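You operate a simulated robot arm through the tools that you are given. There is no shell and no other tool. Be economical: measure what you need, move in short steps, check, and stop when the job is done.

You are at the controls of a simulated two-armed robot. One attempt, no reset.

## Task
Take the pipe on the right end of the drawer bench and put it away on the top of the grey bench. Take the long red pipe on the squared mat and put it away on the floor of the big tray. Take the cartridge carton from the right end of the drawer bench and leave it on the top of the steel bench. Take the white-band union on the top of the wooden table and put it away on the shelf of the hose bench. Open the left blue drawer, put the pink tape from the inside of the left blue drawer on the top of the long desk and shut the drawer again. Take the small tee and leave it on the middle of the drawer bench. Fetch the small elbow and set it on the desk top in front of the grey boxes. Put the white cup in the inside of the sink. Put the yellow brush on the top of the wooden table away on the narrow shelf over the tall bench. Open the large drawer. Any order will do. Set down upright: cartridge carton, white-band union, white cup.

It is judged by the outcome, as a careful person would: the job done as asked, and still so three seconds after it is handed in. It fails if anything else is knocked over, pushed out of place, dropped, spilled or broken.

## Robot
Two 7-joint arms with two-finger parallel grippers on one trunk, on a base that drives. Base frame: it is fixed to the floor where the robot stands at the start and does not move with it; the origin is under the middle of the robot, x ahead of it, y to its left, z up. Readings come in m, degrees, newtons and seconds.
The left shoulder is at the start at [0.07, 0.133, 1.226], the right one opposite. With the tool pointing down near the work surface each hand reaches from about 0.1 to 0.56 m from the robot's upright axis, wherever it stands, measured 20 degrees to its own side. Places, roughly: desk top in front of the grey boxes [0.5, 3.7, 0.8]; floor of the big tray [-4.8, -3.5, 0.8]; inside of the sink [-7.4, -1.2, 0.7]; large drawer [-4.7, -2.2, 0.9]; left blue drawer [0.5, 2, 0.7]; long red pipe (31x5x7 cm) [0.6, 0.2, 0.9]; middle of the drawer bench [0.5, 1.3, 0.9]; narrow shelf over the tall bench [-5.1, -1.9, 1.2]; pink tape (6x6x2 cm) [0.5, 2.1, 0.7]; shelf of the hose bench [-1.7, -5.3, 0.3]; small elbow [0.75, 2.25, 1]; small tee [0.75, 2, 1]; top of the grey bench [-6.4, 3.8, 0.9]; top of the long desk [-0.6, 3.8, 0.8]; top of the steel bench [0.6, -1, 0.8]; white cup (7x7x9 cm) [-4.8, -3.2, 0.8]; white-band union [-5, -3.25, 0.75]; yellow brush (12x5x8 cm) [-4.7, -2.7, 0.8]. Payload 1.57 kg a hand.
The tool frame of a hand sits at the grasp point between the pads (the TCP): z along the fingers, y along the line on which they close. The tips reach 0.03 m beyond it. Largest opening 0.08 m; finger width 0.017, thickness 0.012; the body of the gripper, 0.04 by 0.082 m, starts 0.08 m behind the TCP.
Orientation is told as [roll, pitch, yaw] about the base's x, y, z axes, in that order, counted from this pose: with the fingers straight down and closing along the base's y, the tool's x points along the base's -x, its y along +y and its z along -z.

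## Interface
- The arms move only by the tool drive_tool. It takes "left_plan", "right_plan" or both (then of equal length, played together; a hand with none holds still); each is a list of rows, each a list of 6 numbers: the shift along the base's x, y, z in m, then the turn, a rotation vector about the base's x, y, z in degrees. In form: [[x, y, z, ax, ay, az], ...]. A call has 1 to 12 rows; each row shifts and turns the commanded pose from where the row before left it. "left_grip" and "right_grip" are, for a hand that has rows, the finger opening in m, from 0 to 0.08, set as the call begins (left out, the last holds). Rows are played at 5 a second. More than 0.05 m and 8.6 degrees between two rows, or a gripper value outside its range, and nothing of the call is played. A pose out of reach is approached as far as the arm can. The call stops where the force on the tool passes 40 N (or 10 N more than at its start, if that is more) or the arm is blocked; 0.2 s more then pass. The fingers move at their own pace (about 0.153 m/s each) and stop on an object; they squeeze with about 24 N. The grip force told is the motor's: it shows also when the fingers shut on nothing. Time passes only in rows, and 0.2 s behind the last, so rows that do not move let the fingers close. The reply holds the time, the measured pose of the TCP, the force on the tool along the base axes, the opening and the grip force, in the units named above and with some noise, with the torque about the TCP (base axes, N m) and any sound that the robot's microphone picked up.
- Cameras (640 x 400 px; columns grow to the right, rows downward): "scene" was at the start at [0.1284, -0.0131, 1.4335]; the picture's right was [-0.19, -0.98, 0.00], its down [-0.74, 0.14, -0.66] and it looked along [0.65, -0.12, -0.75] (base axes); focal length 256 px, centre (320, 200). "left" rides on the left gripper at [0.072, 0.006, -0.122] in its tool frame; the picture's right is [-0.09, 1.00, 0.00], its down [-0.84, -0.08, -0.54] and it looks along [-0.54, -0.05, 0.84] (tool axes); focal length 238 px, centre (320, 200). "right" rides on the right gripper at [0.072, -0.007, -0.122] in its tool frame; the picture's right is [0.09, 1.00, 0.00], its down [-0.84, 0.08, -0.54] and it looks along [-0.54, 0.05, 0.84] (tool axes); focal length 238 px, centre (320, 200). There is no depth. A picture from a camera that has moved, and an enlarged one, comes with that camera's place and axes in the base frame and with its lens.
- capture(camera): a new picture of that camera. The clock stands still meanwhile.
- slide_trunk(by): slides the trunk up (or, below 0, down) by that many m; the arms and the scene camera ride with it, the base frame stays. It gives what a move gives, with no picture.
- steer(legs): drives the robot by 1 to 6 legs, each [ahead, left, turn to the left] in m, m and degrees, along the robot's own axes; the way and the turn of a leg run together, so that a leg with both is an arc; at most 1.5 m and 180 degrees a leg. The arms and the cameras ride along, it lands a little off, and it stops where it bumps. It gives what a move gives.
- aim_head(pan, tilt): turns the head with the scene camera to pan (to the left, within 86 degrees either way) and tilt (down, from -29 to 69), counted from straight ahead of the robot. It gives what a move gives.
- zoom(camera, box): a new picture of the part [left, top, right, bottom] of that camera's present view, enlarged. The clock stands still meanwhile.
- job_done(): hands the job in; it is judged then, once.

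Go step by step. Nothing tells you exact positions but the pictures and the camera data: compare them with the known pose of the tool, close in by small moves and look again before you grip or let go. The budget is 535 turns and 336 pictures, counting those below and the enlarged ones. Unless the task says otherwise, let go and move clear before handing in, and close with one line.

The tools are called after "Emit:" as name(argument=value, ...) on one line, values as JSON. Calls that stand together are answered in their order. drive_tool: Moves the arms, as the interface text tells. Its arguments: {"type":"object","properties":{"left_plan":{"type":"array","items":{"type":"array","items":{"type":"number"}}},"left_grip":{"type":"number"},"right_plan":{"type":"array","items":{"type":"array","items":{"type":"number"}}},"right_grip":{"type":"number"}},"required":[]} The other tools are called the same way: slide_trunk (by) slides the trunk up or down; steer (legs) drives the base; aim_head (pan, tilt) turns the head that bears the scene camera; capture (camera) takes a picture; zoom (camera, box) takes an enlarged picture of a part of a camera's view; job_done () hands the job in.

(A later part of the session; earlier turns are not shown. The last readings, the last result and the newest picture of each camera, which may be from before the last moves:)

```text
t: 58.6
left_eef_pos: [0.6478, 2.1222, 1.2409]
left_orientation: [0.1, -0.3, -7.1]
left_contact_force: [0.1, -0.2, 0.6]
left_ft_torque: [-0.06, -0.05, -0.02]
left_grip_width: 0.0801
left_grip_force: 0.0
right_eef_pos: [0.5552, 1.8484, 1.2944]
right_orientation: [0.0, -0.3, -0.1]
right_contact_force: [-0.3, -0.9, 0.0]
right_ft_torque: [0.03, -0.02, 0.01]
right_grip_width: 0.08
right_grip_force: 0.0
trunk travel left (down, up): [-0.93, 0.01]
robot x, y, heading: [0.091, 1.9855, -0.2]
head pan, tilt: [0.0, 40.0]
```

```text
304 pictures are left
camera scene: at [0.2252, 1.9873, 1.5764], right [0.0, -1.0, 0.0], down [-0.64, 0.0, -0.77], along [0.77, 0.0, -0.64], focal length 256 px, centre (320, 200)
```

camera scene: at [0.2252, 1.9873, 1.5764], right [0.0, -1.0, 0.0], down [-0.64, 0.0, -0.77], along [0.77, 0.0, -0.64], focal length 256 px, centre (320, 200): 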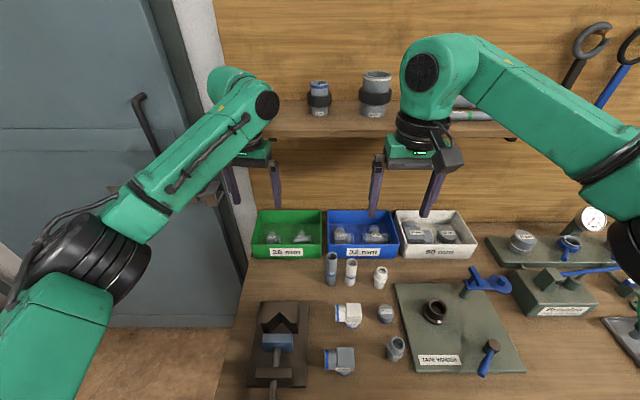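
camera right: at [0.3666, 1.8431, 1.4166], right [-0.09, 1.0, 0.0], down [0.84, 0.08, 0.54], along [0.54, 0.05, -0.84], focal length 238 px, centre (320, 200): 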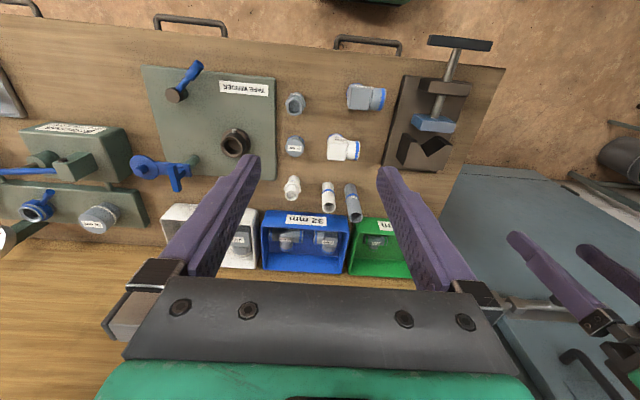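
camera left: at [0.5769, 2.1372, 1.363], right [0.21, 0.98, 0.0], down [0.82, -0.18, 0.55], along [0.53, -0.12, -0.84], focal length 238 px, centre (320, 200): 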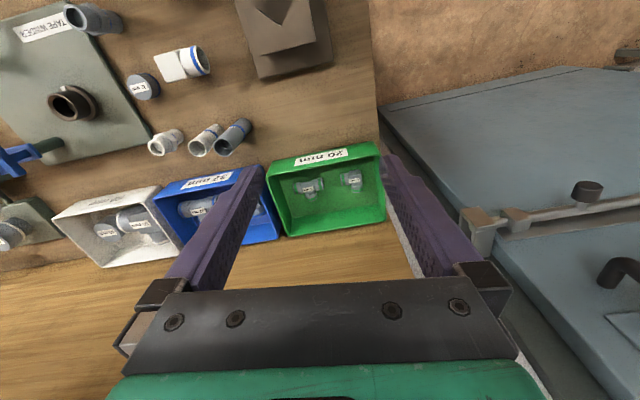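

Emit:
drive_tool(left_plan=[[0, 0, 0, 0, -7.5, 3.5], [0, 0, -0.01, 0, -7.5, 3.5], [0.02, 0.01, -0.01, 0, -8, 0], [0.03, 0.01, -0.02, 0, -7, 0], [0.03, 0.01, -0.02, 0, 0, 0], [0.03, 0.01, -0.02, 0, 0, 0], [0, 0, 0, 0, 0, 0]])

Emit:
capture(camera="left")

Emit:
capture(camera="scene")

```text
t: 60.2
left_eef_pos: [0.7629, 2.1648, 1.1573]
left_orientation: [1.0, -30.0, -0.1]
left_contact_force: [0.3, 0.2, -0.1]
left_ft_torque: [0.01, -0.01, -0.01]
left_grip_width: 0.0799
left_grip_force: 0.1
right_eef_pos: [0.5614, 1.8492, 1.2916]
right_orientation: [0.0, -0.1, -0.2]
right_contact_force: [-0.7, 0.0, 0.3]
right_ft_torque: [0.03, 0.02, 0.01]
right_grip_width: 0.0799
right_grip_force: 0.1
trunk travel left (down, up): [-0.93, 0.01]
robot x, y, heading: [0.0928, 1.9881, -0.2]
head pan, tilt: [0.0, 40.0]
```

```text
303 pictures are left
camera left: at [0.6385, 2.1696, 1.2278], right [0.08, 1.0, 0.06], down [0.45, -0.09, 0.89], along [0.89, -0.04, -0.46], focal length 238 px, centre (320, 200)
```

left: 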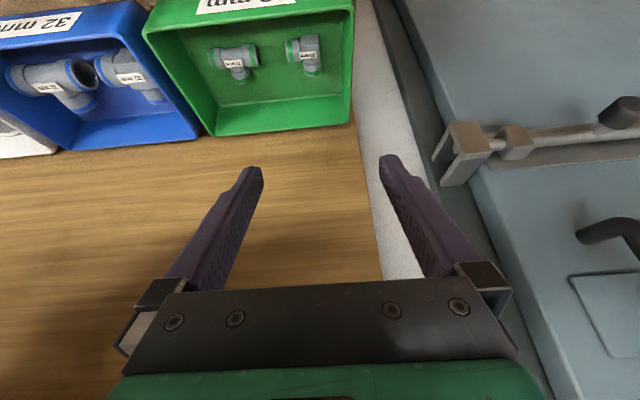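

```text
302 pictures are left
camera scene: at [0.2321, 1.9875, 1.5757], right [0.0, -1.0, 0.0], down [-0.64, 0.0, -0.77], along [0.77, 0.0, -0.64], focal length 256 px, centre (320, 200)
```

scene: 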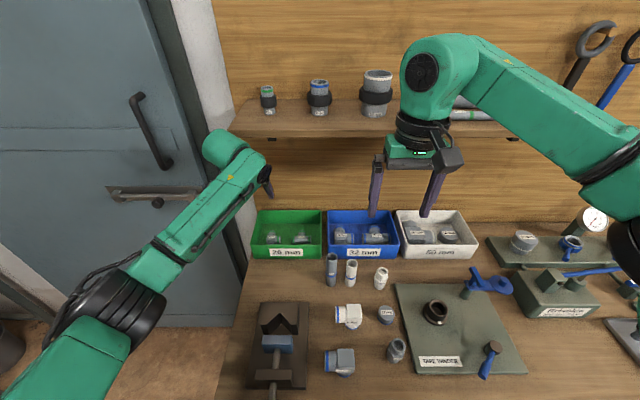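

Emit:
drive_tool(left_plan=[[0.02, -0.003, -0.03, 0, 0, 0], [0.02, -0.003, -0.04, 0, 0, 0], [0.02, 0, -0.04, 0, 0, 0], [0.01, 0, -0.02, 0, 0, 0], [0, 0, 0, 0, 0, 0]], left_grip=0.06)

Emit:
capture(camera="left")

Emit:
zoom(camera="scene", box=[220, 150, 380, 270])

```text
t: 61.4
left_eef_pos: [0.7923, 2.1606, 1.0167]
left_orientation: [1.0, -29.9, -0.3]
left_contact_force: [0.3, -0.8, -1.3]
left_ft_torque: [0.01, -0.01, 0.03]
left_grip_width: 0.0603
left_grip_force: 0.0
left hand out of reach, approached as far as the arm can: row 3, 4
right_eef_pos: [0.5615, 1.8492, 1.2927]
right_orientation: [-0.1, 0.1, -0.2]
right_contact_force: [0.7, 0.2, 0.1]
right_ft_torque: [-0.01, 0.0, 0.02]
right_grip_width: 0.0799
right_grip_force: 0.0
trunk travel left (down, up): [-0.93, 0.01]
robot x, y, heading: [0.0943, 1.9838, 0.1]
head pan, tilt: [0.0, 40.0]
```

```text
301 pictures are left
camera left: at [0.6699, 2.1656, 1.0878], right [0.07, 1.0, 0.06], down [0.46, -0.09, 0.89], along [0.89, -0.04, -0.46], focal length 238 px, centre (320, 200)
```

left: 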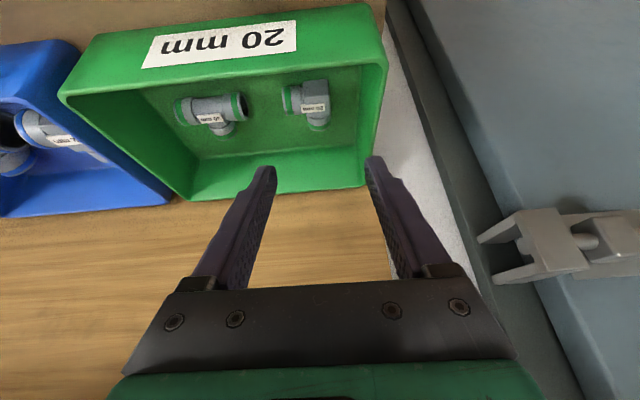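

```text
3.33 times, centred on (300, 210) of scene
camera zoom: at [0.2327, 1.9866, 1.5756], right [0.0, -1.0, 0.0], down [-0.64, 0.0, -0.77], along [0.77, 0.0, -0.64], focal length 852 px, centre (387, 167)
```

zoom: 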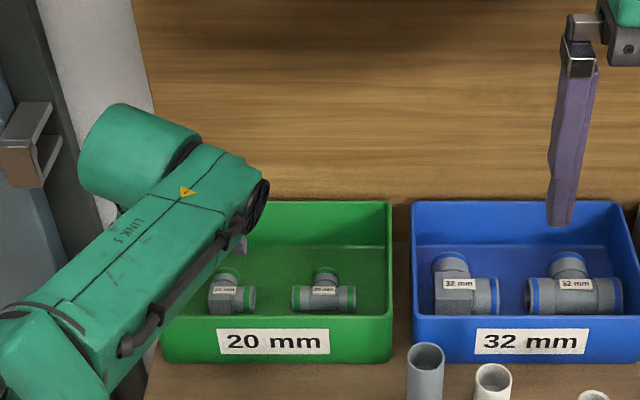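

The bins are out of comfortable reach from the front; I'll retract and come in from the bench's left end, where they're close.

Emit:
drive_tool(left_plan=[[-0.02, 0, 0.04, 0, 8, 0], [-0.03, 0, 0.04, 0, 8, 0], [-0.04, 0, 0.04, 0, 8, 0], [-0.04, 0, 0.03, 0, 6, 0], [-0.04, 0, 0.03, 0, 0, 0], [-0.04, 0, 0.03, 0, 0, 0], [-0.04, 0, 0, 0, 0, 0]], right_plan=[[-0.02, 0, 0, 0, 0, 0], [-0.02, 0, 0, 0, 0, 0], [-0.02, 0, 0, 0, 0, 0], [-0.02, 0, 0, 0, 0, 0], [-0.02, 0, 0, 0, 0, 0], [-0.02, 0, 0, 0, 0, 0], [0, 0, 0, 0, 0, 0]])

Emit:
steer(legs=[[-0.45, 0, 0], [0, 0.9, 0], [0, 0, -90]])

Emit:
aim_head(pan=30, tilt=40)

Emit:
capture(camera="scene")

Emit:
aim_head(pan=80, tilt=40)

Emit:
capture(camera="scene")

```text
refused: row 3 steps farther than a row can; nothing moved
```

```text
t: 72.2
left_eef_pos: [-0.1697, 2.1754, 1.0175]
left_orientation: [1.0, -29.9, -88.4]
left_contact_force: [0.4, 0.1, 0.0]
left_ft_torque: [-0.01, -0.02, 0.0]
left_grip_width: 0.0598
left_grip_force: 0.0
right_eef_pos: [-0.4886, 2.3973, 1.2927]
right_orientation: [0.0, 0.0, -88.5]
right_contact_force: [-0.2, 0.0, -0.6]
right_ft_torque: [0.04, -0.02, -0.01]
right_grip_width: 0.0799
right_grip_force: 0.0
trunk travel left (down, up): [-0.93, 0.01]
robot x, y, heading: [-0.3648, 2.8671, -88.4]
head pan, tilt: [0.0, 40.0]
```

```text
t: 73.2
left_eef_pos: [-0.1708, 2.1757, 1.0166]
left_orientation: [1.1, -29.9, -88.3]
left_contact_force: [0.4, -0.2, -0.2]
left_ft_torque: [0.0, 0.0, -0.03]
left_grip_width: 0.0599
left_grip_force: 0.0
right_eef_pos: [-0.4898, 2.3966, 1.2915]
right_orientation: [0.0, 0.0, -88.5]
right_contact_force: [0.5, 0.6, -0.6]
right_ft_torque: [0.03, 0.04, 0.0]
right_grip_width: 0.0799
right_grip_force: 0.0
trunk travel left (down, up): [-0.93, 0.01]
robot x, y, heading: [-0.3635, 2.8668, -88.4]
head pan, tilt: [30.0, 40.0]
```

```text
299 pictures are left
camera scene: at [-0.3191, 2.745, 1.5757], right [-0.85, -0.52, 0.0], down [-0.34, 0.55, -0.77], along [0.4, -0.65, -0.64], focal length 256 px, centre (320, 200)
```

scene: 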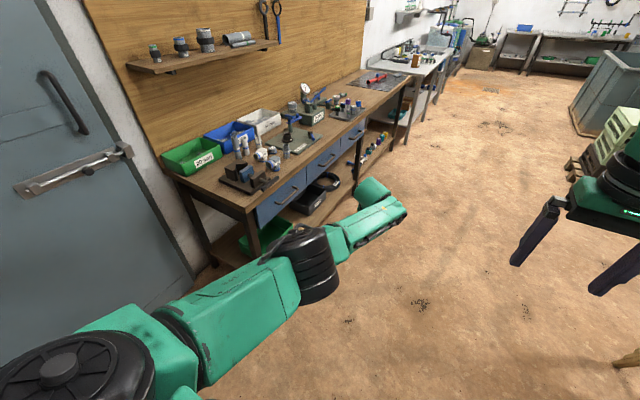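

```text
t: 74.3
left_eef_pos: [-0.1707, 2.1757, 1.0176]
left_orientation: [1.0, -30.0, -88.4]
left_contact_force: [0.7, 0.2, 0.2]
left_ft_torque: [-0.02, 0.03, 0.02]
left_grip_width: 0.0597
left_grip_force: 0.0
right_eef_pos: [-0.4886, 2.3962, 1.2934]
right_orientation: [0.0, 0.0, -88.4]
right_contact_force: [0.2, 0.0, -0.4]
right_ft_torque: [0.01, -0.01, 0.05]
right_grip_width: 0.0798
right_grip_force: 0.0
trunk travel left (down, up): [-0.93, 0.01]
robot x, y, heading: [-0.3679, 2.8645, -88.5]
head pan, tilt: [80.0, 40.0]
```

```text
298 pictures are left
camera scene: at [-0.2794, 2.805, 1.5757], right [-0.15, -0.99, 0.0], down [-0.64, 0.09, -0.77], along [0.76, -0.11, -0.64], focal length 256 px, centre (320, 200)
```

scene: 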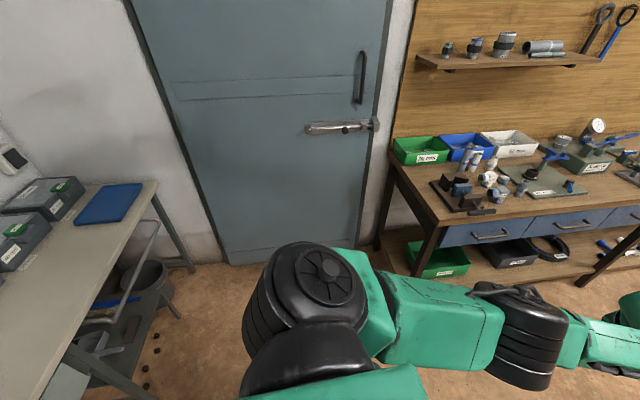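

Emit:
drive_tool(left_plan=[[0, 0.03, 0.02, 8, 0, 0], [0, 0.03, 0.03, 8, 0, 0], [0, 0.035, 0.03, 8, 0, 0], [0, 0.035, 0.03, 6, 0, 0], [0, 0.04, 0.02, 0, 0, 0], [0, 0.04, 0.01, 0, 0, 0], [0, 0.04, 0, 0, 0, 0]])

Emit:
steer(legs=[[0, 0.9, -1.5]])

Emit:
aim_head(pan=20, tilt=50)

Emit:
capture(camera="scene")

```text
t: 75.9
left_eef_pos: [-0.1342, 2.3576, 1.1156]
left_orientation: [2.1, -0.6, -87.8]
left_contact_force: [-0.1, 1.1, -0.2]
left_ft_torque: [-0.01, 0.0, 0.01]
left_grip_width: 0.06
left_grip_force: 0.0
left hand out of reach, approached as far as the arm can: row 5, 6, 7
right_eef_pos: [-0.4871, 2.3986, 1.2939]
right_orientation: [-0.1, 0.0, -88.3]
right_contact_force: [0.6, -0.7, -0.7]
right_ft_torque: [0.01, -0.04, -0.05]
right_grip_width: 0.0801
right_grip_force: 0.2
trunk travel left (down, up): [-0.93, 0.01]
robot x, y, heading: [-0.3676, 2.8684, -88.4]
head pan, tilt: [80.0, 40.0]
```

```text
t: 80.8
left_eef_pos: [0.7781, 2.3648, 1.1119]
left_orientation: [2.5, 0.0, -90.0]
left_contact_force: [0.1, 0.3, 0.4]
left_ft_torque: [0.03, -0.03, 0.0]
left_grip_width: 0.06
left_grip_force: 0.0
right_eef_pos: [0.4264, 2.4132, 1.2919]
right_orientation: [0.1, -0.1, -90.2]
right_contact_force: [0.2, -0.1, -0.2]
right_ft_torque: [-0.01, 0.0, 0.01]
right_grip_width: 0.0799
right_grip_force: 0.0
trunk travel left (down, up): [-0.93, 0.01]
robot x, y, heading: [0.5664, 2.877, -90.5]
head pan, tilt: [80.0, 40.0]
```

```text
t: 82.1
left_eef_pos: [0.7819, 2.3656, 1.1108]
left_orientation: [2.6, 0.0, -89.8]
left_contact_force: [0.0, 0.2, 0.7]
left_ft_torque: [0.01, -0.02, -0.02]
left_grip_width: 0.0601
left_grip_force: 0.0
right_eef_pos: [0.4272, 2.4136, 1.2932]
right_orientation: [-0.1, 0.0, -90.3]
right_contact_force: [0.3, 0.3, 0.2]
right_ft_torque: [-0.03, 0.0, -0.03]
right_grip_width: 0.08
right_grip_force: 0.0
trunk travel left (down, up): [-0.93, 0.01]
robot x, y, heading: [0.5707, 2.8775, -90.5]
head pan, tilt: [20.0, 50.0]
```

```text
297 pictures are left
camera scene: at [0.5934, 2.7566, 1.5616], right [-0.94, -0.34, 0.0], down [-0.26, 0.72, -0.64], along [0.22, -0.6, -0.77], focal length 256 px, centre (320, 200)
```

scene: 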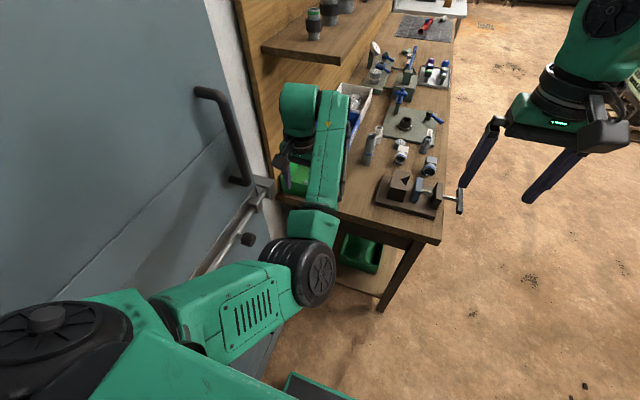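

Emit:
steer(legs=[[0.28, -0.05, 0.4]])

Emit:
capture(camera="left")

```text
t: 83.7
left_eef_pos: [0.7487, 2.219, 1.1199]
left_orientation: [2.6, -0.5, -88.3]
left_contact_force: [0.7, 0.0, 0.0]
left_ft_torque: [-0.02, 0.02, -0.01]
left_grip_width: 0.06
left_grip_force: 0.0
right_eef_pos: [0.3891, 2.2625, 1.3053]
right_orientation: [0.5, -1.8, -90.0]
right_contact_force: [-0.2, -0.6, -0.1]
right_ft_torque: [0.01, 0.01, -0.03]
right_grip_width: 0.08
right_grip_force: 0.1
trunk travel left (down, up): [-0.93, 0.01]
robot x, y, heading: [0.5315, 2.692, -90.0]
head pan, tilt: [20.0, 50.0]
stopped in leg 1: the robot was blocked; the commanded pose is now the measured one
```

```text
296 pictures are left
camera left: at [0.7479, 2.2905, 1.242], right [1.0, -0.06, 0.05], down [-0.08, -0.84, 0.54], along [0.0, -0.55, -0.84], focal length 238 px, centre (320, 200)
```

left: 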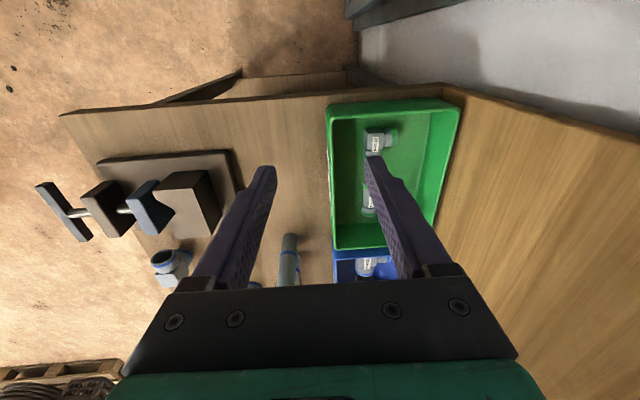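

Emit:
aim_head(pan=0, tilt=69)

Emit:
capture(camera="scene")

Emit:
aim_head(pan=60, tilt=60)

Emit:
capture(camera="scene")

```text
t: 84.5
left_eef_pos: [0.7486, 2.2173, 1.1196]
left_orientation: [2.5, -0.5, -88.6]
left_contact_force: [-0.1, -0.3, 0.1]
left_ft_torque: [0.0, -0.04, -0.02]
left_grip_width: 0.06
left_grip_force: 0.0
right_eef_pos: [0.3895, 2.2626, 1.3059]
right_orientation: [0.3, -1.8, -89.9]
right_contact_force: [0.2, 0.1, 0.0]
right_ft_torque: [0.0, 0.0, -0.02]
right_grip_width: 0.08
right_grip_force: 0.1
trunk travel left (down, up): [-0.93, 0.01]
robot x, y, heading: [0.5278, 2.6972, -90.0]
head pan, tilt: [0.0, 68.8]
```

```text
295 pictures are left
camera scene: at [0.5263, 2.6317, 1.5422], right [-1.0, 0.0, -0.01], down [0.0, 0.92, -0.39], along [0.01, -0.39, -0.92], focal length 256 px, centre (320, 200)
```

scene: 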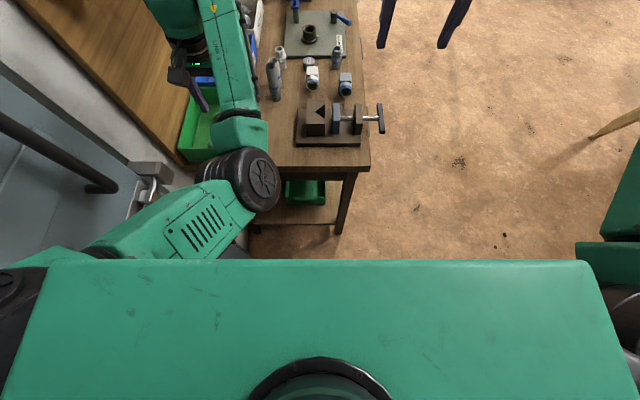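

```text
t: 85.8
left_eef_pos: [0.748, 2.2178, 1.1194]
left_orientation: [2.4, -0.5, -88.8]
left_contact_force: [0.5, 0.4, -0.7]
left_ft_torque: [0.01, -0.02, 0.03]
left_grip_width: 0.0601
left_grip_force: 0.0
right_eef_pos: [0.3905, 2.2629, 1.3055]
right_orientation: [0.2, -1.7, -90.1]
right_contact_force: [-0.8, 0.2, -0.1]
right_ft_torque: [0.0, 0.02, -0.03]
right_grip_width: 0.0802
right_grip_force: 0.1
trunk travel left (down, up): [-0.93, 0.01]
robot x, y, heading: [0.5314, 2.6924, -90.0]
head pan, tilt: [60.0, 60.0]
```

```text
294 pictures are left
camera scene: at [0.5841, 2.6547, 1.5511], right [-0.5, -0.87, 0.02], down [-0.75, 0.42, -0.52], along [0.44, -0.28, -0.86], focal length 256 px, centre (320, 200)
```

scene: 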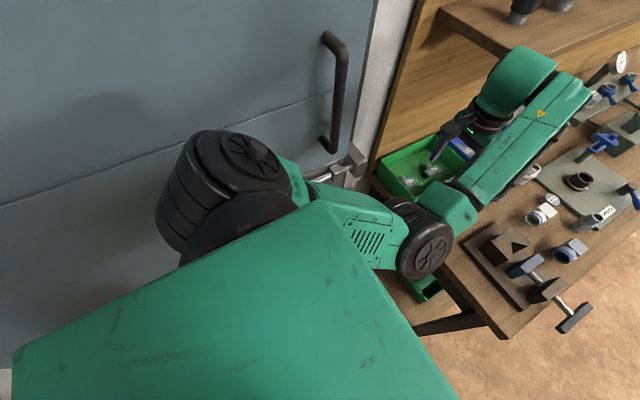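

Emit:
steer(legs=[[-0.12, 0, 0], [0, -0.12, 0], [0, 0, 20]])

Emit:
aim_head(pan=30, tilt=60)

Emit:
capture(camera="scene")

```text
t: 89.0
left_eef_pos: [0.795, 2.4136, 1.103]
left_orientation: [2.2, 1.4, -68.3]
left_contact_force: [-0.5, 0.7, 1.0]
left_ft_torque: [-0.02, 0.03, -0.01]
left_grip_width: 0.06
left_grip_force: 0.0
right_eef_pos: [0.4452, 2.3289, 1.2918]
right_orientation: [0.1, 0.0, -69.8]
right_contact_force: [-0.4, -0.3, 0.3]
right_ft_torque: [0.0, 0.01, 0.0]
right_grip_width: 0.08
right_grip_force: 0.1
trunk travel left (down, up): [-0.93, 0.01]
robot x, y, heading: [0.412, 2.8098, -69.6]
head pan, tilt: [60.0, 60.0]
```

```text
t: 89.9
left_eef_pos: [0.7959, 2.4151, 1.1044]
left_orientation: [2.1, 1.4, -68.3]
left_contact_force: [-0.7, 0.0, -0.3]
left_ft_torque: [-0.01, 0.0, 0.02]
left_grip_width: 0.0602
left_grip_force: 0.0
right_eef_pos: [0.4459, 2.33, 1.2929]
right_orientation: [0.0, 0.0, -69.8]
right_contact_force: [0.2, 0.4, -0.7]
right_ft_torque: [-0.03, -0.02, 0.04]
right_grip_width: 0.0798
right_grip_force: 0.0
trunk travel left (down, up): [-0.93, 0.01]
robot x, y, heading: [0.4121, 2.8109, -69.5]
head pan, tilt: [30.0, 60.0]
```

```text
293 pictures are left
camera scene: at [0.4825, 2.7248, 1.549], right [-0.64, -0.77, 0.0], down [-0.67, 0.55, -0.5], along [0.39, -0.32, -0.87], focal length 256 px, centre (320, 200)
```

scene: 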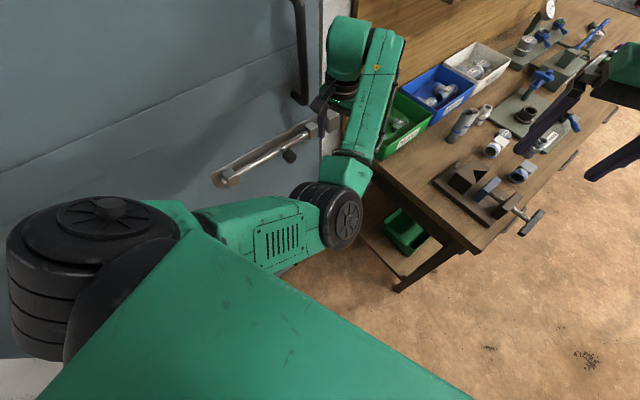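

Emit:
steer(legs=[[0.24, -0.09, 0]])

Emit:
capture(camera="scene")

Emit:
capture(camera="left")

```text
t: 91.8
left_eef_pos: [0.8006, 2.1841, 1.0778]
left_orientation: [0.6, 4.6, -67.8]
left_contact_force: [0.7, 0.2, 0.8]
left_ft_torque: [-0.02, 0.0, -0.04]
left_grip_width: 0.0601
left_grip_force: 0.0
right_eef_pos: [0.4571, 2.0843, 1.2957]
right_orientation: [-0.5, -0.1, -69.4]
right_contact_force: [0.5, -0.1, 0.3]
right_ft_torque: [0.0, -0.02, 0.0]
right_grip_width: 0.0801
right_grip_force: 0.1
trunk travel left (down, up): [-0.93, 0.01]
robot x, y, heading: [0.4114, 2.5622, -69.6]
head pan, tilt: [30.0, 60.0]
```

```text
292 pictures are left
camera scene: at [0.4941, 2.4819, 1.5486], right [-0.64, -0.77, 0.01], down [-0.67, 0.55, -0.5], along [0.38, -0.32, -0.87], focal length 256 px, centre (320, 200)
```

scene: 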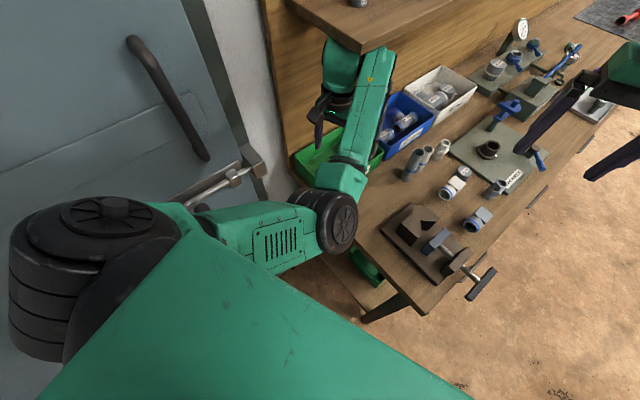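

```text
291 pictures are left
camera left: at [0.7826, 2.2433, 1.2052], right [0.96, 0.29, 0.0], down [0.25, -0.84, 0.47], along [0.14, -0.45, -0.88], focal length 238 px, centre (320, 200)
```

left: 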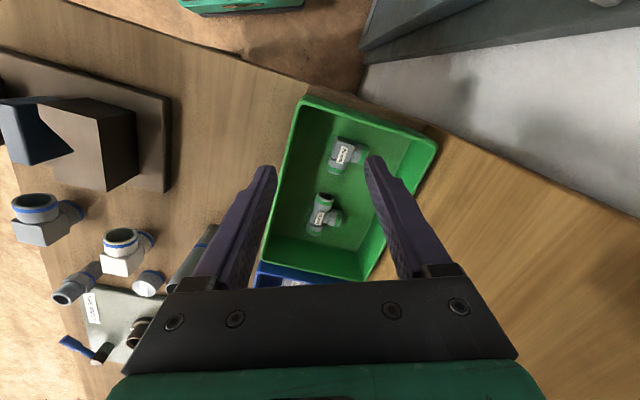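

Emit:
drive_tool(left_plan=[[0, 0, -0.02, 0, 0, 0], [0, 0, -0.02, 0, 0, 0], [0, 0, -0.02, 0, 0, 0], [0, 0, 0, 0, 0, 0]])

Emit:
aim_head(pan=30, tilt=25)

Emit:
capture(camera="scene")

```text
t: 92.8
left_eef_pos: [0.789, 2.1758, 1.0166]
left_orientation: [1.3, 4.8, -68.0]
left_contact_force: [0.7, 0.0, -0.2]
left_ft_torque: [0.03, -0.05, -0.01]
left_grip_width: 0.0599
left_grip_force: 0.2
right_eef_pos: [0.4432, 2.0729, 1.2921]
right_orientation: [0.1, 0.0, -69.6]
right_contact_force: [-0.3, 0.2, 0.0]
right_ft_torque: [0.03, -0.04, 0.0]
right_grip_width: 0.0798
right_grip_force: 0.1
trunk travel left (down, up): [-0.93, 0.01]
robot x, y, heading: [0.4116, 2.5591, -69.4]
head pan, tilt: [30.0, 60.0]
```

```text
t: 93.8
left_eef_pos: [0.7919, 2.1764, 1.019]
left_orientation: [1.2, 4.7, -67.8]
left_contact_force: [0.0, 0.9, 0.9]
left_ft_torque: [0.02, 0.0, -0.04]
left_grip_width: 0.0599
left_grip_force: 0.0
right_eef_pos: [0.4452, 2.0758, 1.2918]
right_orientation: [-0.2, 0.1, -69.5]
right_contact_force: [-0.7, 1.2, 0.2]
right_ft_torque: [0.01, 0.0, 0.02]
right_grip_width: 0.0804
right_grip_force: 0.1
trunk travel left (down, up): [-0.93, 0.01]
robot x, y, heading: [0.4112, 2.5589, -69.8]
head pan, tilt: [30.0, 25.0]
```

```text
290 pictures are left
camera scene: at [0.5007, 2.4555, 1.599], right [-0.64, -0.77, 0.0], down [-0.33, 0.27, -0.91], along [0.7, -0.58, -0.42], focal length 256 px, centre (320, 200)
```

scene: 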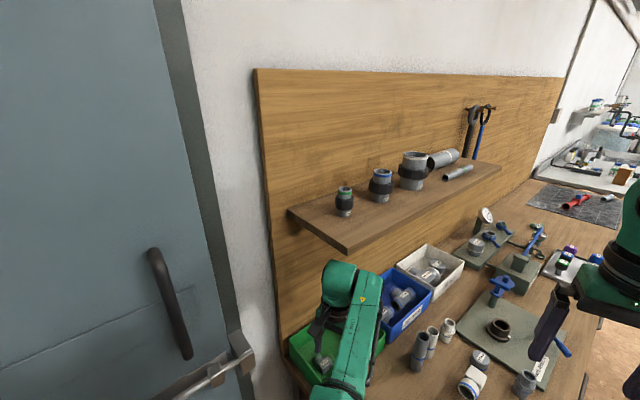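

Emit:
capture(camera="left")

Emit:
zoom(camera="left", box=[240, 60, 460, 280])

```text
289 pictures are left
camera left: at [0.772, 2.2362, 1.1461], right [0.96, 0.29, 0.01], down [0.25, -0.85, 0.47], along [0.15, -0.45, -0.88], focal length 238 px, centre (320, 200)
```

left: 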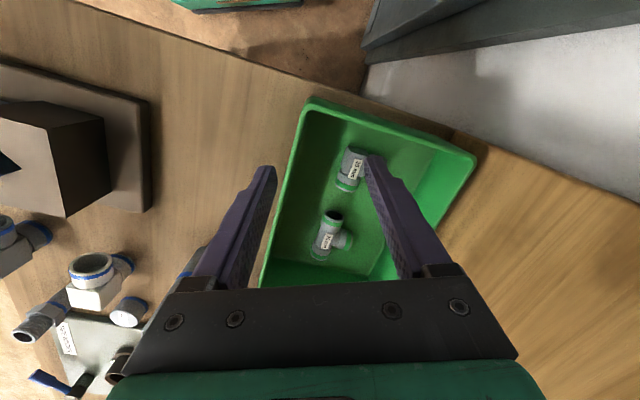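

```text
1.82 times, centred on (350, 170) of left
camera zoom: at [0.772, 2.2362, 1.1461], right [0.96, 0.29, 0.01], down [0.25, -0.85, 0.47], along [0.15, -0.45, -0.88], focal length 433 px, centre (266, 254)
```

zoom: 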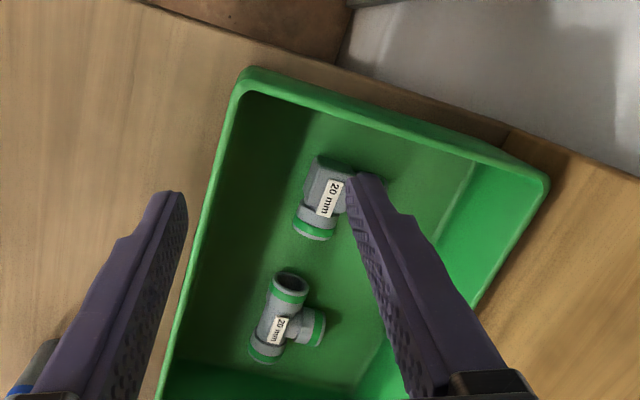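

Emit:
drive_tool(left_plan=[[0.015, -0.012, 0, -1.6, 0, -7.3], [0.015, -0.012, 0, -1.6, 0, -7.3], [0.015, -0.012, 0, -1.6, 0, -7.3], [0, 0, -0.02, 0, 0, 0], [0, 0, 0, 0, 0, 0]])

Emit:
capture(camera="left")

```text
t: 95.0
left_eef_pos: [0.8372, 2.1413, 0.9987]
left_orientation: [0.4, -0.1, -89.8]
left_contact_force: [-0.7, -0.3, -0.7]
left_ft_torque: [0.02, 0.02, -0.01]
left_grip_width: 0.0601
left_grip_force: 0.0
right_eef_pos: [0.4458, 2.076, 1.2923]
right_orientation: [0.1, 0.0, -69.4]
right_contact_force: [0.7, -0.6, 0.3]
right_ft_torque: [-0.02, -0.03, 0.04]
right_grip_width: 0.08
right_grip_force: 0.0
trunk travel left (down, up): [-0.93, 0.01]
robot x, y, heading: [0.4092, 2.5636, -69.5]
head pan, tilt: [30.0, 25.0]
```

```text
287 pictures are left
camera left: at [0.843, 2.2136, 1.1208], right [1.0, -0.09, 0.0], down [-0.08, -0.84, 0.54], along [-0.04, -0.54, -0.84], focal length 238 px, centre (320, 200)
```

left: 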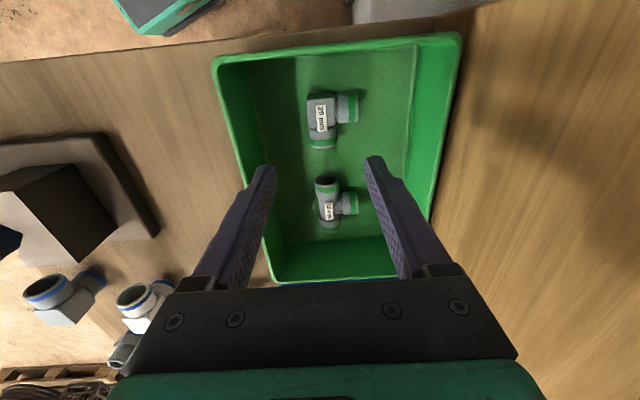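

Emit:
drive_tool(left_plan=[[0.004, -0.002, -0.03, 0, 0, 0], [0, 0, -0.03, 0, 0, 0], [0, 0, -0.02, 0, 0, 0], [0, 0, -0.008, 0, 0, 0], [0, 0, 0, 0, 0, 0]])

Emit:
capture(camera="left")

```text
t: 96.2
left_eef_pos: [0.8416, 2.1377, 0.9111]
left_orientation: [0.2, 0.0, -89.7]
left_contact_force: [1.2, -0.3, 0.2]
left_ft_torque: [0.0, -0.03, 0.01]
left_grip_width: 0.0598
left_grip_force: 0.0
right_eef_pos: [0.4454, 2.0757, 1.2927]
right_orientation: [0.1, 0.0, -69.5]
right_contact_force: [0.0, 0.0, 0.3]
right_ft_torque: [-0.02, 0.03, -0.01]
right_grip_width: 0.0798
right_grip_force: 0.0
trunk travel left (down, up): [-0.93, 0.01]
robot x, y, heading: [0.4083, 2.5586, -69.6]
head pan, tilt: [30.0, 25.0]
```

```text
286 pictures are left
camera left: at [0.8468, 2.2106, 1.0335], right [1.0, -0.09, 0.0], down [-0.08, -0.84, 0.54], along [-0.04, -0.54, -0.84], focal length 238 px, centre (320, 200)
```

left: 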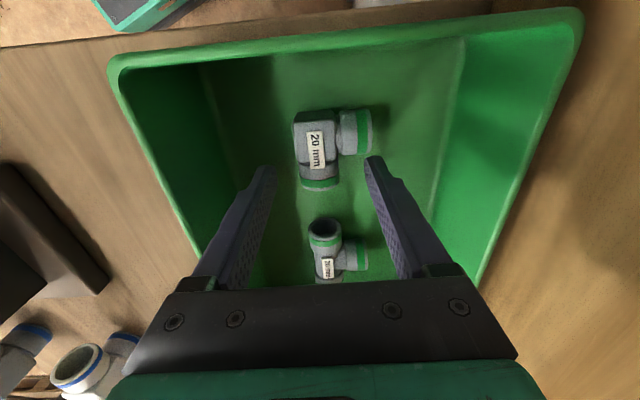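

Emit:
drive_tool(left_plan=[[0, 0, 0, 0, 0, 0], [0, 0, 0, 0, 0, 0], [0, 0, 0, 0, 0, 0]], left_grip=0.0)

Emit:
drive_tool(left_plan=[[0, 0, 0.01, 0, 0, 0], [0, 0, 0.015, 0, 0, 0], [0, 0, 0.02, 0, 0, 0], [0, 0, 0.025, 0, 0, 0], [0, 0, 0.02, 0, 0, 0], [0, 0, 0, 0, 0, 0]])

Emit:
capture(camera="left")

```text
t: 97.0
left_eef_pos: [0.841, 2.1386, 0.9107]
left_orientation: [0.3, 0.0, -89.6]
left_contact_force: [0.5, 0.8, -0.3]
left_ft_torque: [0.01, 0.02, 0.03]
left_grip_width: 0.0265
left_grip_force: 24.0
right_eef_pos: [0.446, 2.0759, 1.2924]
right_orientation: [-0.1, 0.0, -69.5]
right_contact_force: [-0.2, -0.2, 0.1]
right_ft_torque: [0.01, -0.02, -0.01]
right_grip_width: 0.08
right_grip_force: 0.0
trunk travel left (down, up): [-0.93, 0.01]
robot x, y, heading: [0.4085, 2.5601, -69.6]
head pan, tilt: [30.0, 25.0]
```

```text
t: 98.4
left_eef_pos: [0.8395, 2.1384, 1.0001]
left_orientation: [0.3, -0.1, -89.6]
left_contact_force: [0.0, -0.3, 0.2]
left_ft_torque: [0.0, 0.01, 0.01]
left_grip_width: 0.0265
left_grip_force: 24.3
right_eef_pos: [0.4467, 2.0758, 1.2927]
right_orientation: [0.0, -0.1, -69.5]
right_contact_force: [-0.3, -0.3, 0.0]
right_ft_torque: [-0.01, 0.0, -0.03]
right_grip_width: 0.0799
right_grip_force: 0.1
trunk travel left (down, up): [-0.93, 0.01]
robot x, y, heading: [0.4092, 2.5613, -69.6]
head pan, tilt: [30.0, 25.0]
```

```text
285 pictures are left
camera left: at [0.8453, 2.2106, 1.1228], right [1.0, -0.09, 0.0], down [-0.08, -0.84, 0.54], along [-0.04, -0.54, -0.84], focal length 238 px, centre (320, 200)
```

left: 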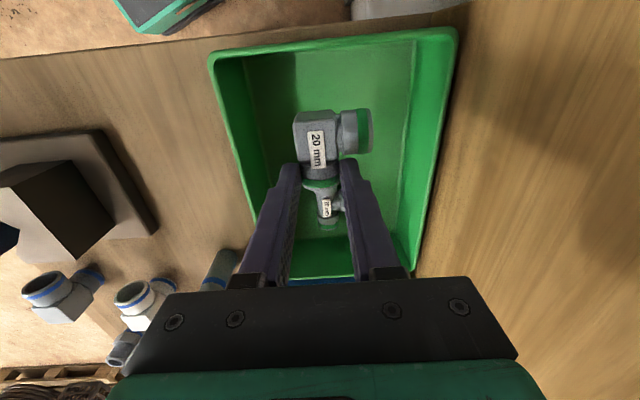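

Emit:
steer(legs=[[-0.3, 0, 0]])

Emit:
drive_tool(left_plan=[[0, 0.01, 0.03, 0, 0, 4], [0, 0.01, 0.03, 0, 0, 6], [0, 0.01, 0.03, 0, 0, 5], [0, 0.01, 0.03, 0, 0, 5]])

Emit:
steer(legs=[[0, 0, -100], [0, 0, -100]])

Emit:
aim_head(pan=0, tilt=45)

Emit:
capture(camera="scene")

```text
t: 100.4
left_eef_pos: [0.7326, 2.4203, 0.9981]
left_orientation: [0.2, 0.1, -89.8]
left_contact_force: [1.2, -0.6, -0.5]
left_ft_torque: [-0.01, -0.02, -0.03]
left_grip_width: 0.0266
left_grip_force: 23.8
right_eef_pos: [0.3391, 2.3577, 1.2918]
right_orientation: [-0.1, 0.0, -69.7]
right_contact_force: [0.9, 0.6, 0.4]
right_ft_torque: [-0.01, 0.01, 0.02]
right_grip_width: 0.0802
right_grip_force: 0.1
trunk travel left (down, up): [-0.93, 0.01]
robot x, y, heading: [0.3021, 2.8431, -69.6]
head pan, tilt: [30.0, 25.0]
```

```text
t: 101.4
left_eef_pos: [0.7299, 2.4628, 1.1198]
left_orientation: [0.4, 0.1, -69.9]
left_contact_force: [-0.2, 0.0, -0.9]
left_ft_torque: [0.01, 0.0, -0.02]
left_grip_width: 0.0263
left_grip_force: 24.0
right_eef_pos: [0.3353, 2.3598, 1.2918]
right_orientation: [0.0, -0.2, -69.7]
right_contact_force: [-0.2, 1.2, -0.1]
right_ft_torque: [0.01, -0.02, -0.04]
right_grip_width: 0.0803
right_grip_force: 0.0
trunk travel left (down, up): [-0.93, 0.01]
robot x, y, heading: [0.3055, 2.8459, -69.5]
head pan, tilt: [30.0, 25.0]
```

```text
t: 110.3
left_eef_pos: [0.0515, 3.3569, 1.1179]
left_orientation: [0.2, 0.0, 88.1]
left_contact_force: [-0.2, -0.8, -0.6]
left_ft_torque: [-0.04, -0.01, -0.02]
left_grip_width: 0.0266
left_grip_force: 24.2
right_eef_pos: [0.4539, 3.3051, 1.2924]
right_orientation: [0.0, 0.0, 88.3]
right_contact_force: [-0.6, 1.0, 0.2]
right_ft_torque: [-0.02, 0.03, -0.01]
right_grip_width: 0.08
right_grip_force: 0.0
trunk travel left (down, up): [-0.93, 0.01]
robot x, y, heading: [0.3067, 2.8463, 88.4]
head pan, tilt: [30.0, 25.0]
```

```text
t: 111.3
left_eef_pos: [0.0505, 3.3572, 1.1181]
left_orientation: [0.3, 0.0, 88.1]
left_contact_force: [-0.3, 0.5, 0.0]
left_ft_torque: [0.0, -0.02, 0.02]
left_grip_width: 0.0263
left_grip_force: 23.9
right_eef_pos: [0.4543, 3.3044, 1.2923]
right_orientation: [0.0, 0.1, 88.2]
right_contact_force: [0.3, -0.1, -0.1]
right_ft_torque: [-0.03, -0.01, -0.01]
right_grip_width: 0.08
right_grip_force: 0.0
trunk travel left (down, up): [-0.93, 0.01]
robot x, y, heading: [0.3079, 2.8452, 88.3]
head pan, tilt: [0.0, 45.0]
```

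```text
284 pictures are left
camera scene: at [0.3089, 2.977, 1.5685], right [1.0, -0.03, 0.0], down [-0.02, -0.71, -0.71], along [0.02, 0.71, -0.71], focal length 256 px, centre (320, 200)
```

scene: 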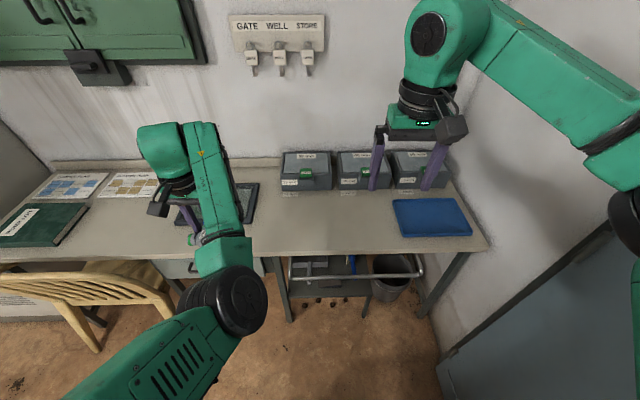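

Emit:
steer(legs=[[0.2, -0.11, 1.6]])

Emit:
drive_tool(left_plan=[[0.04, 0.01, 0, 0, 0, 0], [0.04, 0.02, 0, 0, 0, 0], [0.04, 0.02, 0, 0, 0, 0], [0.04, 0.02, 0, 0, 0, 0], [0.04, 0.02, -0.02, 0, 0, 0], [0.0, 0.01, -0.04, 0, 0, 0], [0.0, 0, -0.04, 0, 0, 0], [0, 0, -0.04, 0, 0, 0], [0, 0, 0, 0, 0, 0]])

Emit:
capture(camera="scene")

Emit:
capture(camera="left")

```text
t: 113.0
left_eef_pos: [0.1484, 3.5482, 1.1202]
left_orientation: [0.2, -0.2, 89.9]
left_contact_force: [-0.1, -0.4, 0.0]
left_ft_torque: [-0.03, -0.03, -0.03]
left_grip_width: 0.0263
left_grip_force: 23.7
right_eef_pos: [0.5511, 3.5084, 1.2941]
right_orientation: [-0.1, -0.2, 90.1]
right_contact_force: [-0.1, -0.5, -0.2]
right_ft_torque: [0.04, 0.01, -0.03]
right_grip_width: 0.08
right_grip_force: 0.1
trunk travel left (down, up): [-0.93, 0.01]
robot x, y, heading: [0.4179, 3.0464, 90.4]
head pan, tilt: [0.0, 45.0]
```

```text
t: 115.0
left_eef_pos: [0.3388, 3.6486, 1.1083]
left_orientation: [-0.2, -1.5, 91.2]
left_contact_force: [-0.1, 0.5, 0.5]
left_ft_torque: [0.0, -0.01, 0.0]
left_grip_width: 0.0266
left_grip_force: 23.5
left hand out of reach, approached as far as the arm can: row 5, 6, 7, 8
right_eef_pos: [0.5545, 3.5132, 1.2929]
right_orientation: [0.0, 0.0, 90.1]
right_contact_force: [0.1, 0.0, -0.5]
right_ft_torque: [-0.01, 0.02, 0.0]
right_grip_width: 0.0798
right_grip_force: 0.1
trunk travel left (down, up): [-0.93, 0.01]
robot x, y, heading: [0.4189, 3.0488, 90.1]
head pan, tilt: [0.0, 45.0]
```

```text
283 pictures are left
camera scene: at [0.4188, 3.1794, 1.5684], right [1.0, 0.0, 0.0], down [0.0, -0.71, -0.71], along [0.0, 0.71, -0.71], focal length 256 px, centre (320, 200)
```

scene: 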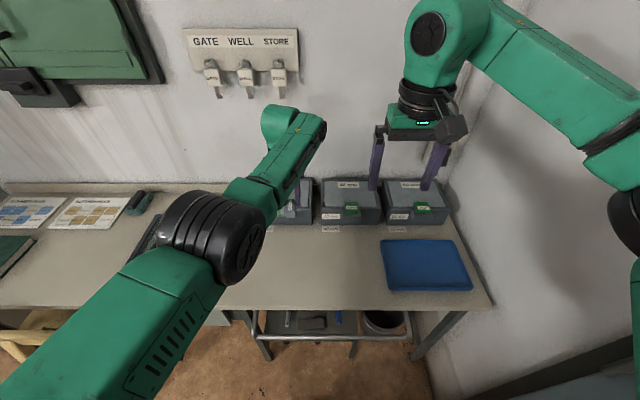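

```text
282 pictures are left
camera left: at [0.334, 3.5732, 1.2296], right [-1.0, 0.07, 0.0], down [0.06, 0.82, 0.56], along [0.04, 0.56, -0.83], focal length 238 px, centre (320, 200)
```

left: 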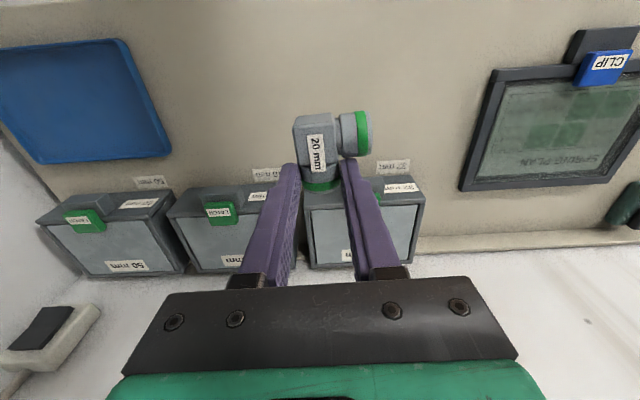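

Emit:
slide_trunk(by=-0.2)

Emit:
capture(camera="left")

```text
t: 117.2
left_eef_pos: [0.3394, 3.6474, 0.9078]
left_orientation: [-0.3, -1.5, 91.2]
left_contact_force: [0.1, -0.2, -0.7]
left_ft_torque: [0.03, -0.01, -0.03]
left_grip_width: 0.0265
left_grip_force: 23.7
right_eef_pos: [0.554, 3.5106, 1.0929]
right_orientation: [-0.1, 0.1, 90.0]
right_contact_force: [0.5, 0.5, -0.2]
right_ft_torque: [-0.01, 0.01, 0.01]
right_grip_width: 0.0798
right_grip_force: 0.1
trunk travel left (down, up): [-0.73, 0.21]
robot x, y, heading: [0.416, 3.0428, 90.2]
head pan, tilt: [0.0, 45.0]
```

```text
281 pictures are left
camera left: at [0.3344, 3.5731, 1.0297], right [-1.0, 0.07, 0.0], down [0.06, 0.82, 0.56], along [0.04, 0.56, -0.83], focal length 238 px, centre (320, 200)
```

left: 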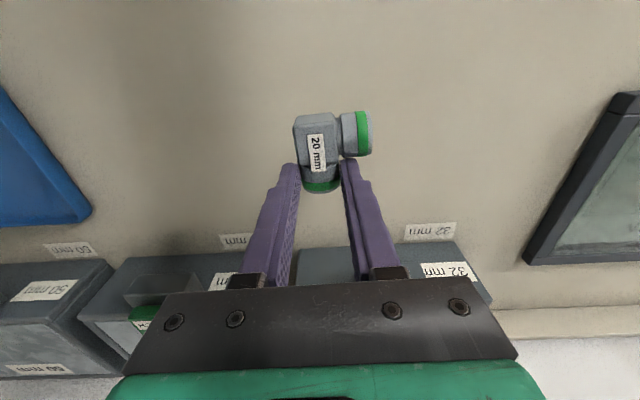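

Emit:
zoom(camera="left", box=[120, 200, 500, 390])

Emit:
zoom(camera="scene", box=[240, 160, 500, 300])

```text
1.68 times, centred on (310, 295) of left
camera zoom: at [0.3344, 3.5731, 1.0297], right [-1.0, 0.07, 0.0], down [0.06, 0.82, 0.56], along [0.04, 0.56, -0.83], focal length 401 px, centre (337, 40)
```

zoom: 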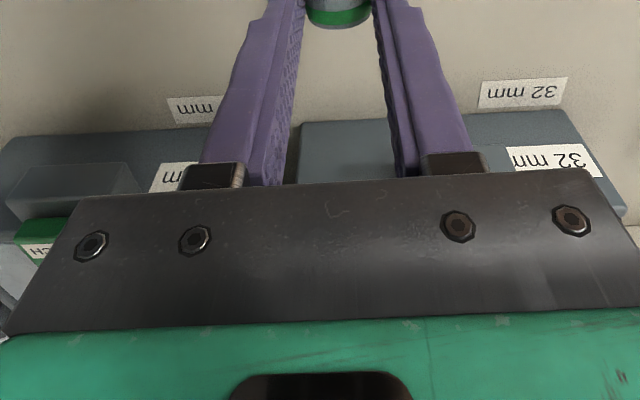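

```text
2.46 times, centred on (370, 230) of scene
camera zoom: at [0.4192, 3.1793, 1.3685], right [1.0, 0.0, 0.0], down [0.0, -0.71, -0.71], along [0.0, 0.71, -0.71], focal length 629 px, centre (197, 126)
```

zoom: 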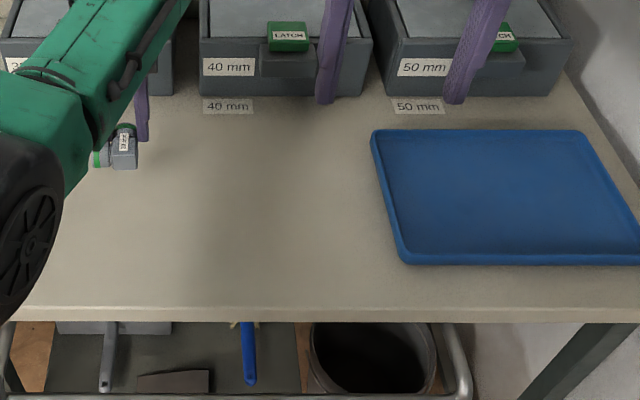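

Emit:
drive_tool(left_plan=[[0, 0, -0.03, 0, 0, 0], [0, 0, -0.03, 0, 0, 0], [0, 0, -0.02, 0, 0, 0], [0, 0, -0.01, 0, 0, 0], [0, 0, 0, 0, 0, 0]])

Emit:
zoom(camera="scene", box=[180, 130, 440, 290])

```text
t: 118.4
left_eef_pos: [0.3379, 3.6419, 0.8219]
left_orientation: [-0.2, -2.0, 91.2]
left_contact_force: [4.1, 5.2, 18.0]
left_ft_torque: [-0.18, -0.05, 0.07]
left_grip_width: 0.0265
left_grip_force: 24.6
left hand out of reach, approached as far as the arm can: row 3
right_eef_pos: [0.555, 3.5098, 1.0937]
right_orientation: [0.1, -0.1, 90.1]
right_contact_force: [0.3, -0.5, 0.5]
right_ft_torque: [0.0, -0.02, 0.03]
right_grip_width: 0.0796
right_grip_force: 0.1
trunk travel left (down, up): [-0.73, 0.21]
robot x, y, heading: [0.4206, 3.0459, 90.3]
head pan, tilt: [0.0, 45.0]
```

```text
2.46 times, centred on (310, 210) of scene
camera zoom: at [0.4203, 3.1772, 1.3689], right [1.0, 0.0, 0.0], down [0.0, -0.71, -0.71], along [0.0, 0.71, -0.71], focal length 629 px, centre (345, 175)
```

zoom: 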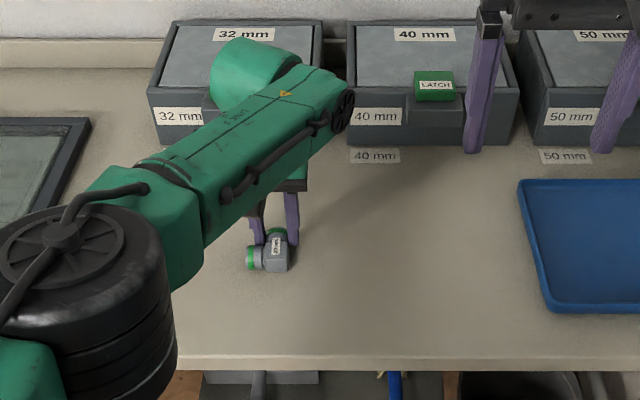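

Emit:
drive_tool(left_plan=[[0, 0, 0.003, 0, 0, 0], [0, 0, 0, 0, 0, 0]])

Emit:
drive_tool(left_plan=[[0, 0, 0, 0, 0, 0], [0, 0, 0, 0, 0, 0], [0, 0, 0.03, 0, 0, 0], [0, 0, 0.04, 0, 0, 0], [0, 0, 0.04, 0, 0, 0], [0, -0.02, 0.04, 0, 0, 0]], left_grip=0.06)

Emit:
capture(camera="left")

```text
t: 119.0
left_eef_pos: [0.3377, 3.6413, 0.8225]
left_orientation: [-0.1, -1.6, 91.2]
left_contact_force: [2.8, 0.9, 8.8]
left_ft_torque: [-0.16, -0.09, 0.04]
left_grip_width: 0.0263
left_grip_force: 23.6
right_eef_pos: [0.5561, 3.5109, 1.0919]
right_orientation: [0.1, -0.1, 90.1]
right_contact_force: [0.4, -0.1, -0.9]
right_ft_torque: [0.01, 0.01, 0.01]
right_grip_width: 0.0798
right_grip_force: 0.0
trunk travel left (down, up): [-0.73, 0.21]
robot x, y, heading: [0.4185, 3.043, 90.2]
head pan, tilt: [0.0, 45.0]
```

```text
t: 120.4
left_eef_pos: [0.3381, 3.6197, 0.9737]
left_orientation: [-0.1, -1.7, 91.3]
left_contact_force: [0.0, 0.0, -0.5]
left_ft_torque: [0.02, -0.05, 0.0]
left_grip_width: 0.0602
left_grip_force: 0.2
right_eef_pos: [0.553, 3.5092, 1.0932]
right_orientation: [0.1, -0.1, 90.2]
right_contact_force: [-0.4, 0.2, -0.4]
right_ft_torque: [0.01, -0.02, 0.0]
right_grip_width: 0.0799
right_grip_force: 0.1
trunk travel left (down, up): [-0.73, 0.21]
robot x, y, heading: [0.4176, 3.0461, 90.4]
head pan, tilt: [0.0, 45.0]
```

```text
277 pictures are left
camera left: at [0.3333, 3.5443, 1.0943], right [-1.0, 0.07, 0.0], down [0.06, 0.82, 0.57], along [0.04, 0.56, -0.82], focal length 238 px, centre (320, 200)
```

left: 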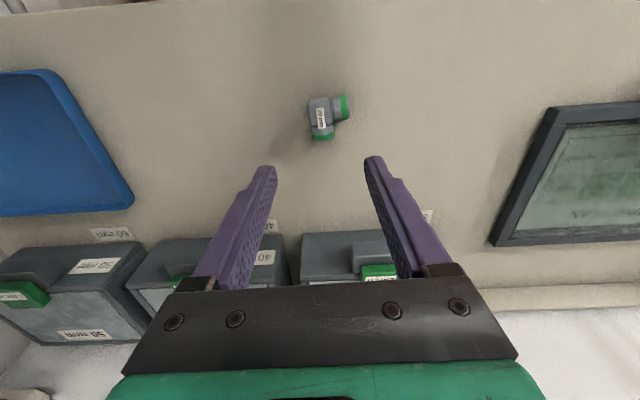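

Emit:
steer(legs=[[-0.2, 0.11, 0], [0, 0, 100], [0, 0, 100]])

Emit:
slide_trunk(by=0.19)

```text
t: 130.7
left_eef_pos: [0.6112, 2.3533, 0.9724]
left_orientation: [-0.1, -1.5, -64.9]
left_contact_force: [0.4, 0.7, 1.1]
left_ft_torque: [0.0, 0.01, 0.0]
left_grip_width: 0.0599
left_grip_force: 0.1
right_eef_pos: [0.3719, 2.3655, 1.0931]
right_orientation: [0.0, 0.0, -66.1]
right_contact_force: [-0.3, -0.1, 0.6]
right_ft_torque: [-0.01, -0.02, -0.01]
right_grip_width: 0.08
right_grip_force: 0.0
trunk travel left (down, up): [-0.73, 0.21]
robot x, y, heading: [0.3076, 2.8468, -66.1]
head pan, tilt: [0.0, 45.0]
```

```text
t: 132.8
left_eef_pos: [0.6113, 2.3527, 1.1624]
left_orientation: [-0.1, -1.5, -65.0]
left_contact_force: [0.7, 0.1, 0.6]
left_ft_torque: [-0.04, 0.03, 0.02]
left_grip_width: 0.06
left_grip_force: 0.1
right_eef_pos: [0.3724, 2.3663, 1.2826]
right_orientation: [0.0, -0.1, -66.2]
right_contact_force: [0.7, -1.1, 0.2]
right_ft_torque: [0.01, 0.01, -0.01]
right_grip_width: 0.0801
right_grip_force: 0.1
trunk travel left (down, up): [-0.92, 0.02]
robot x, y, heading: [0.306, 2.8501, -66.1]
head pan, tilt: [0.0, 45.0]
```

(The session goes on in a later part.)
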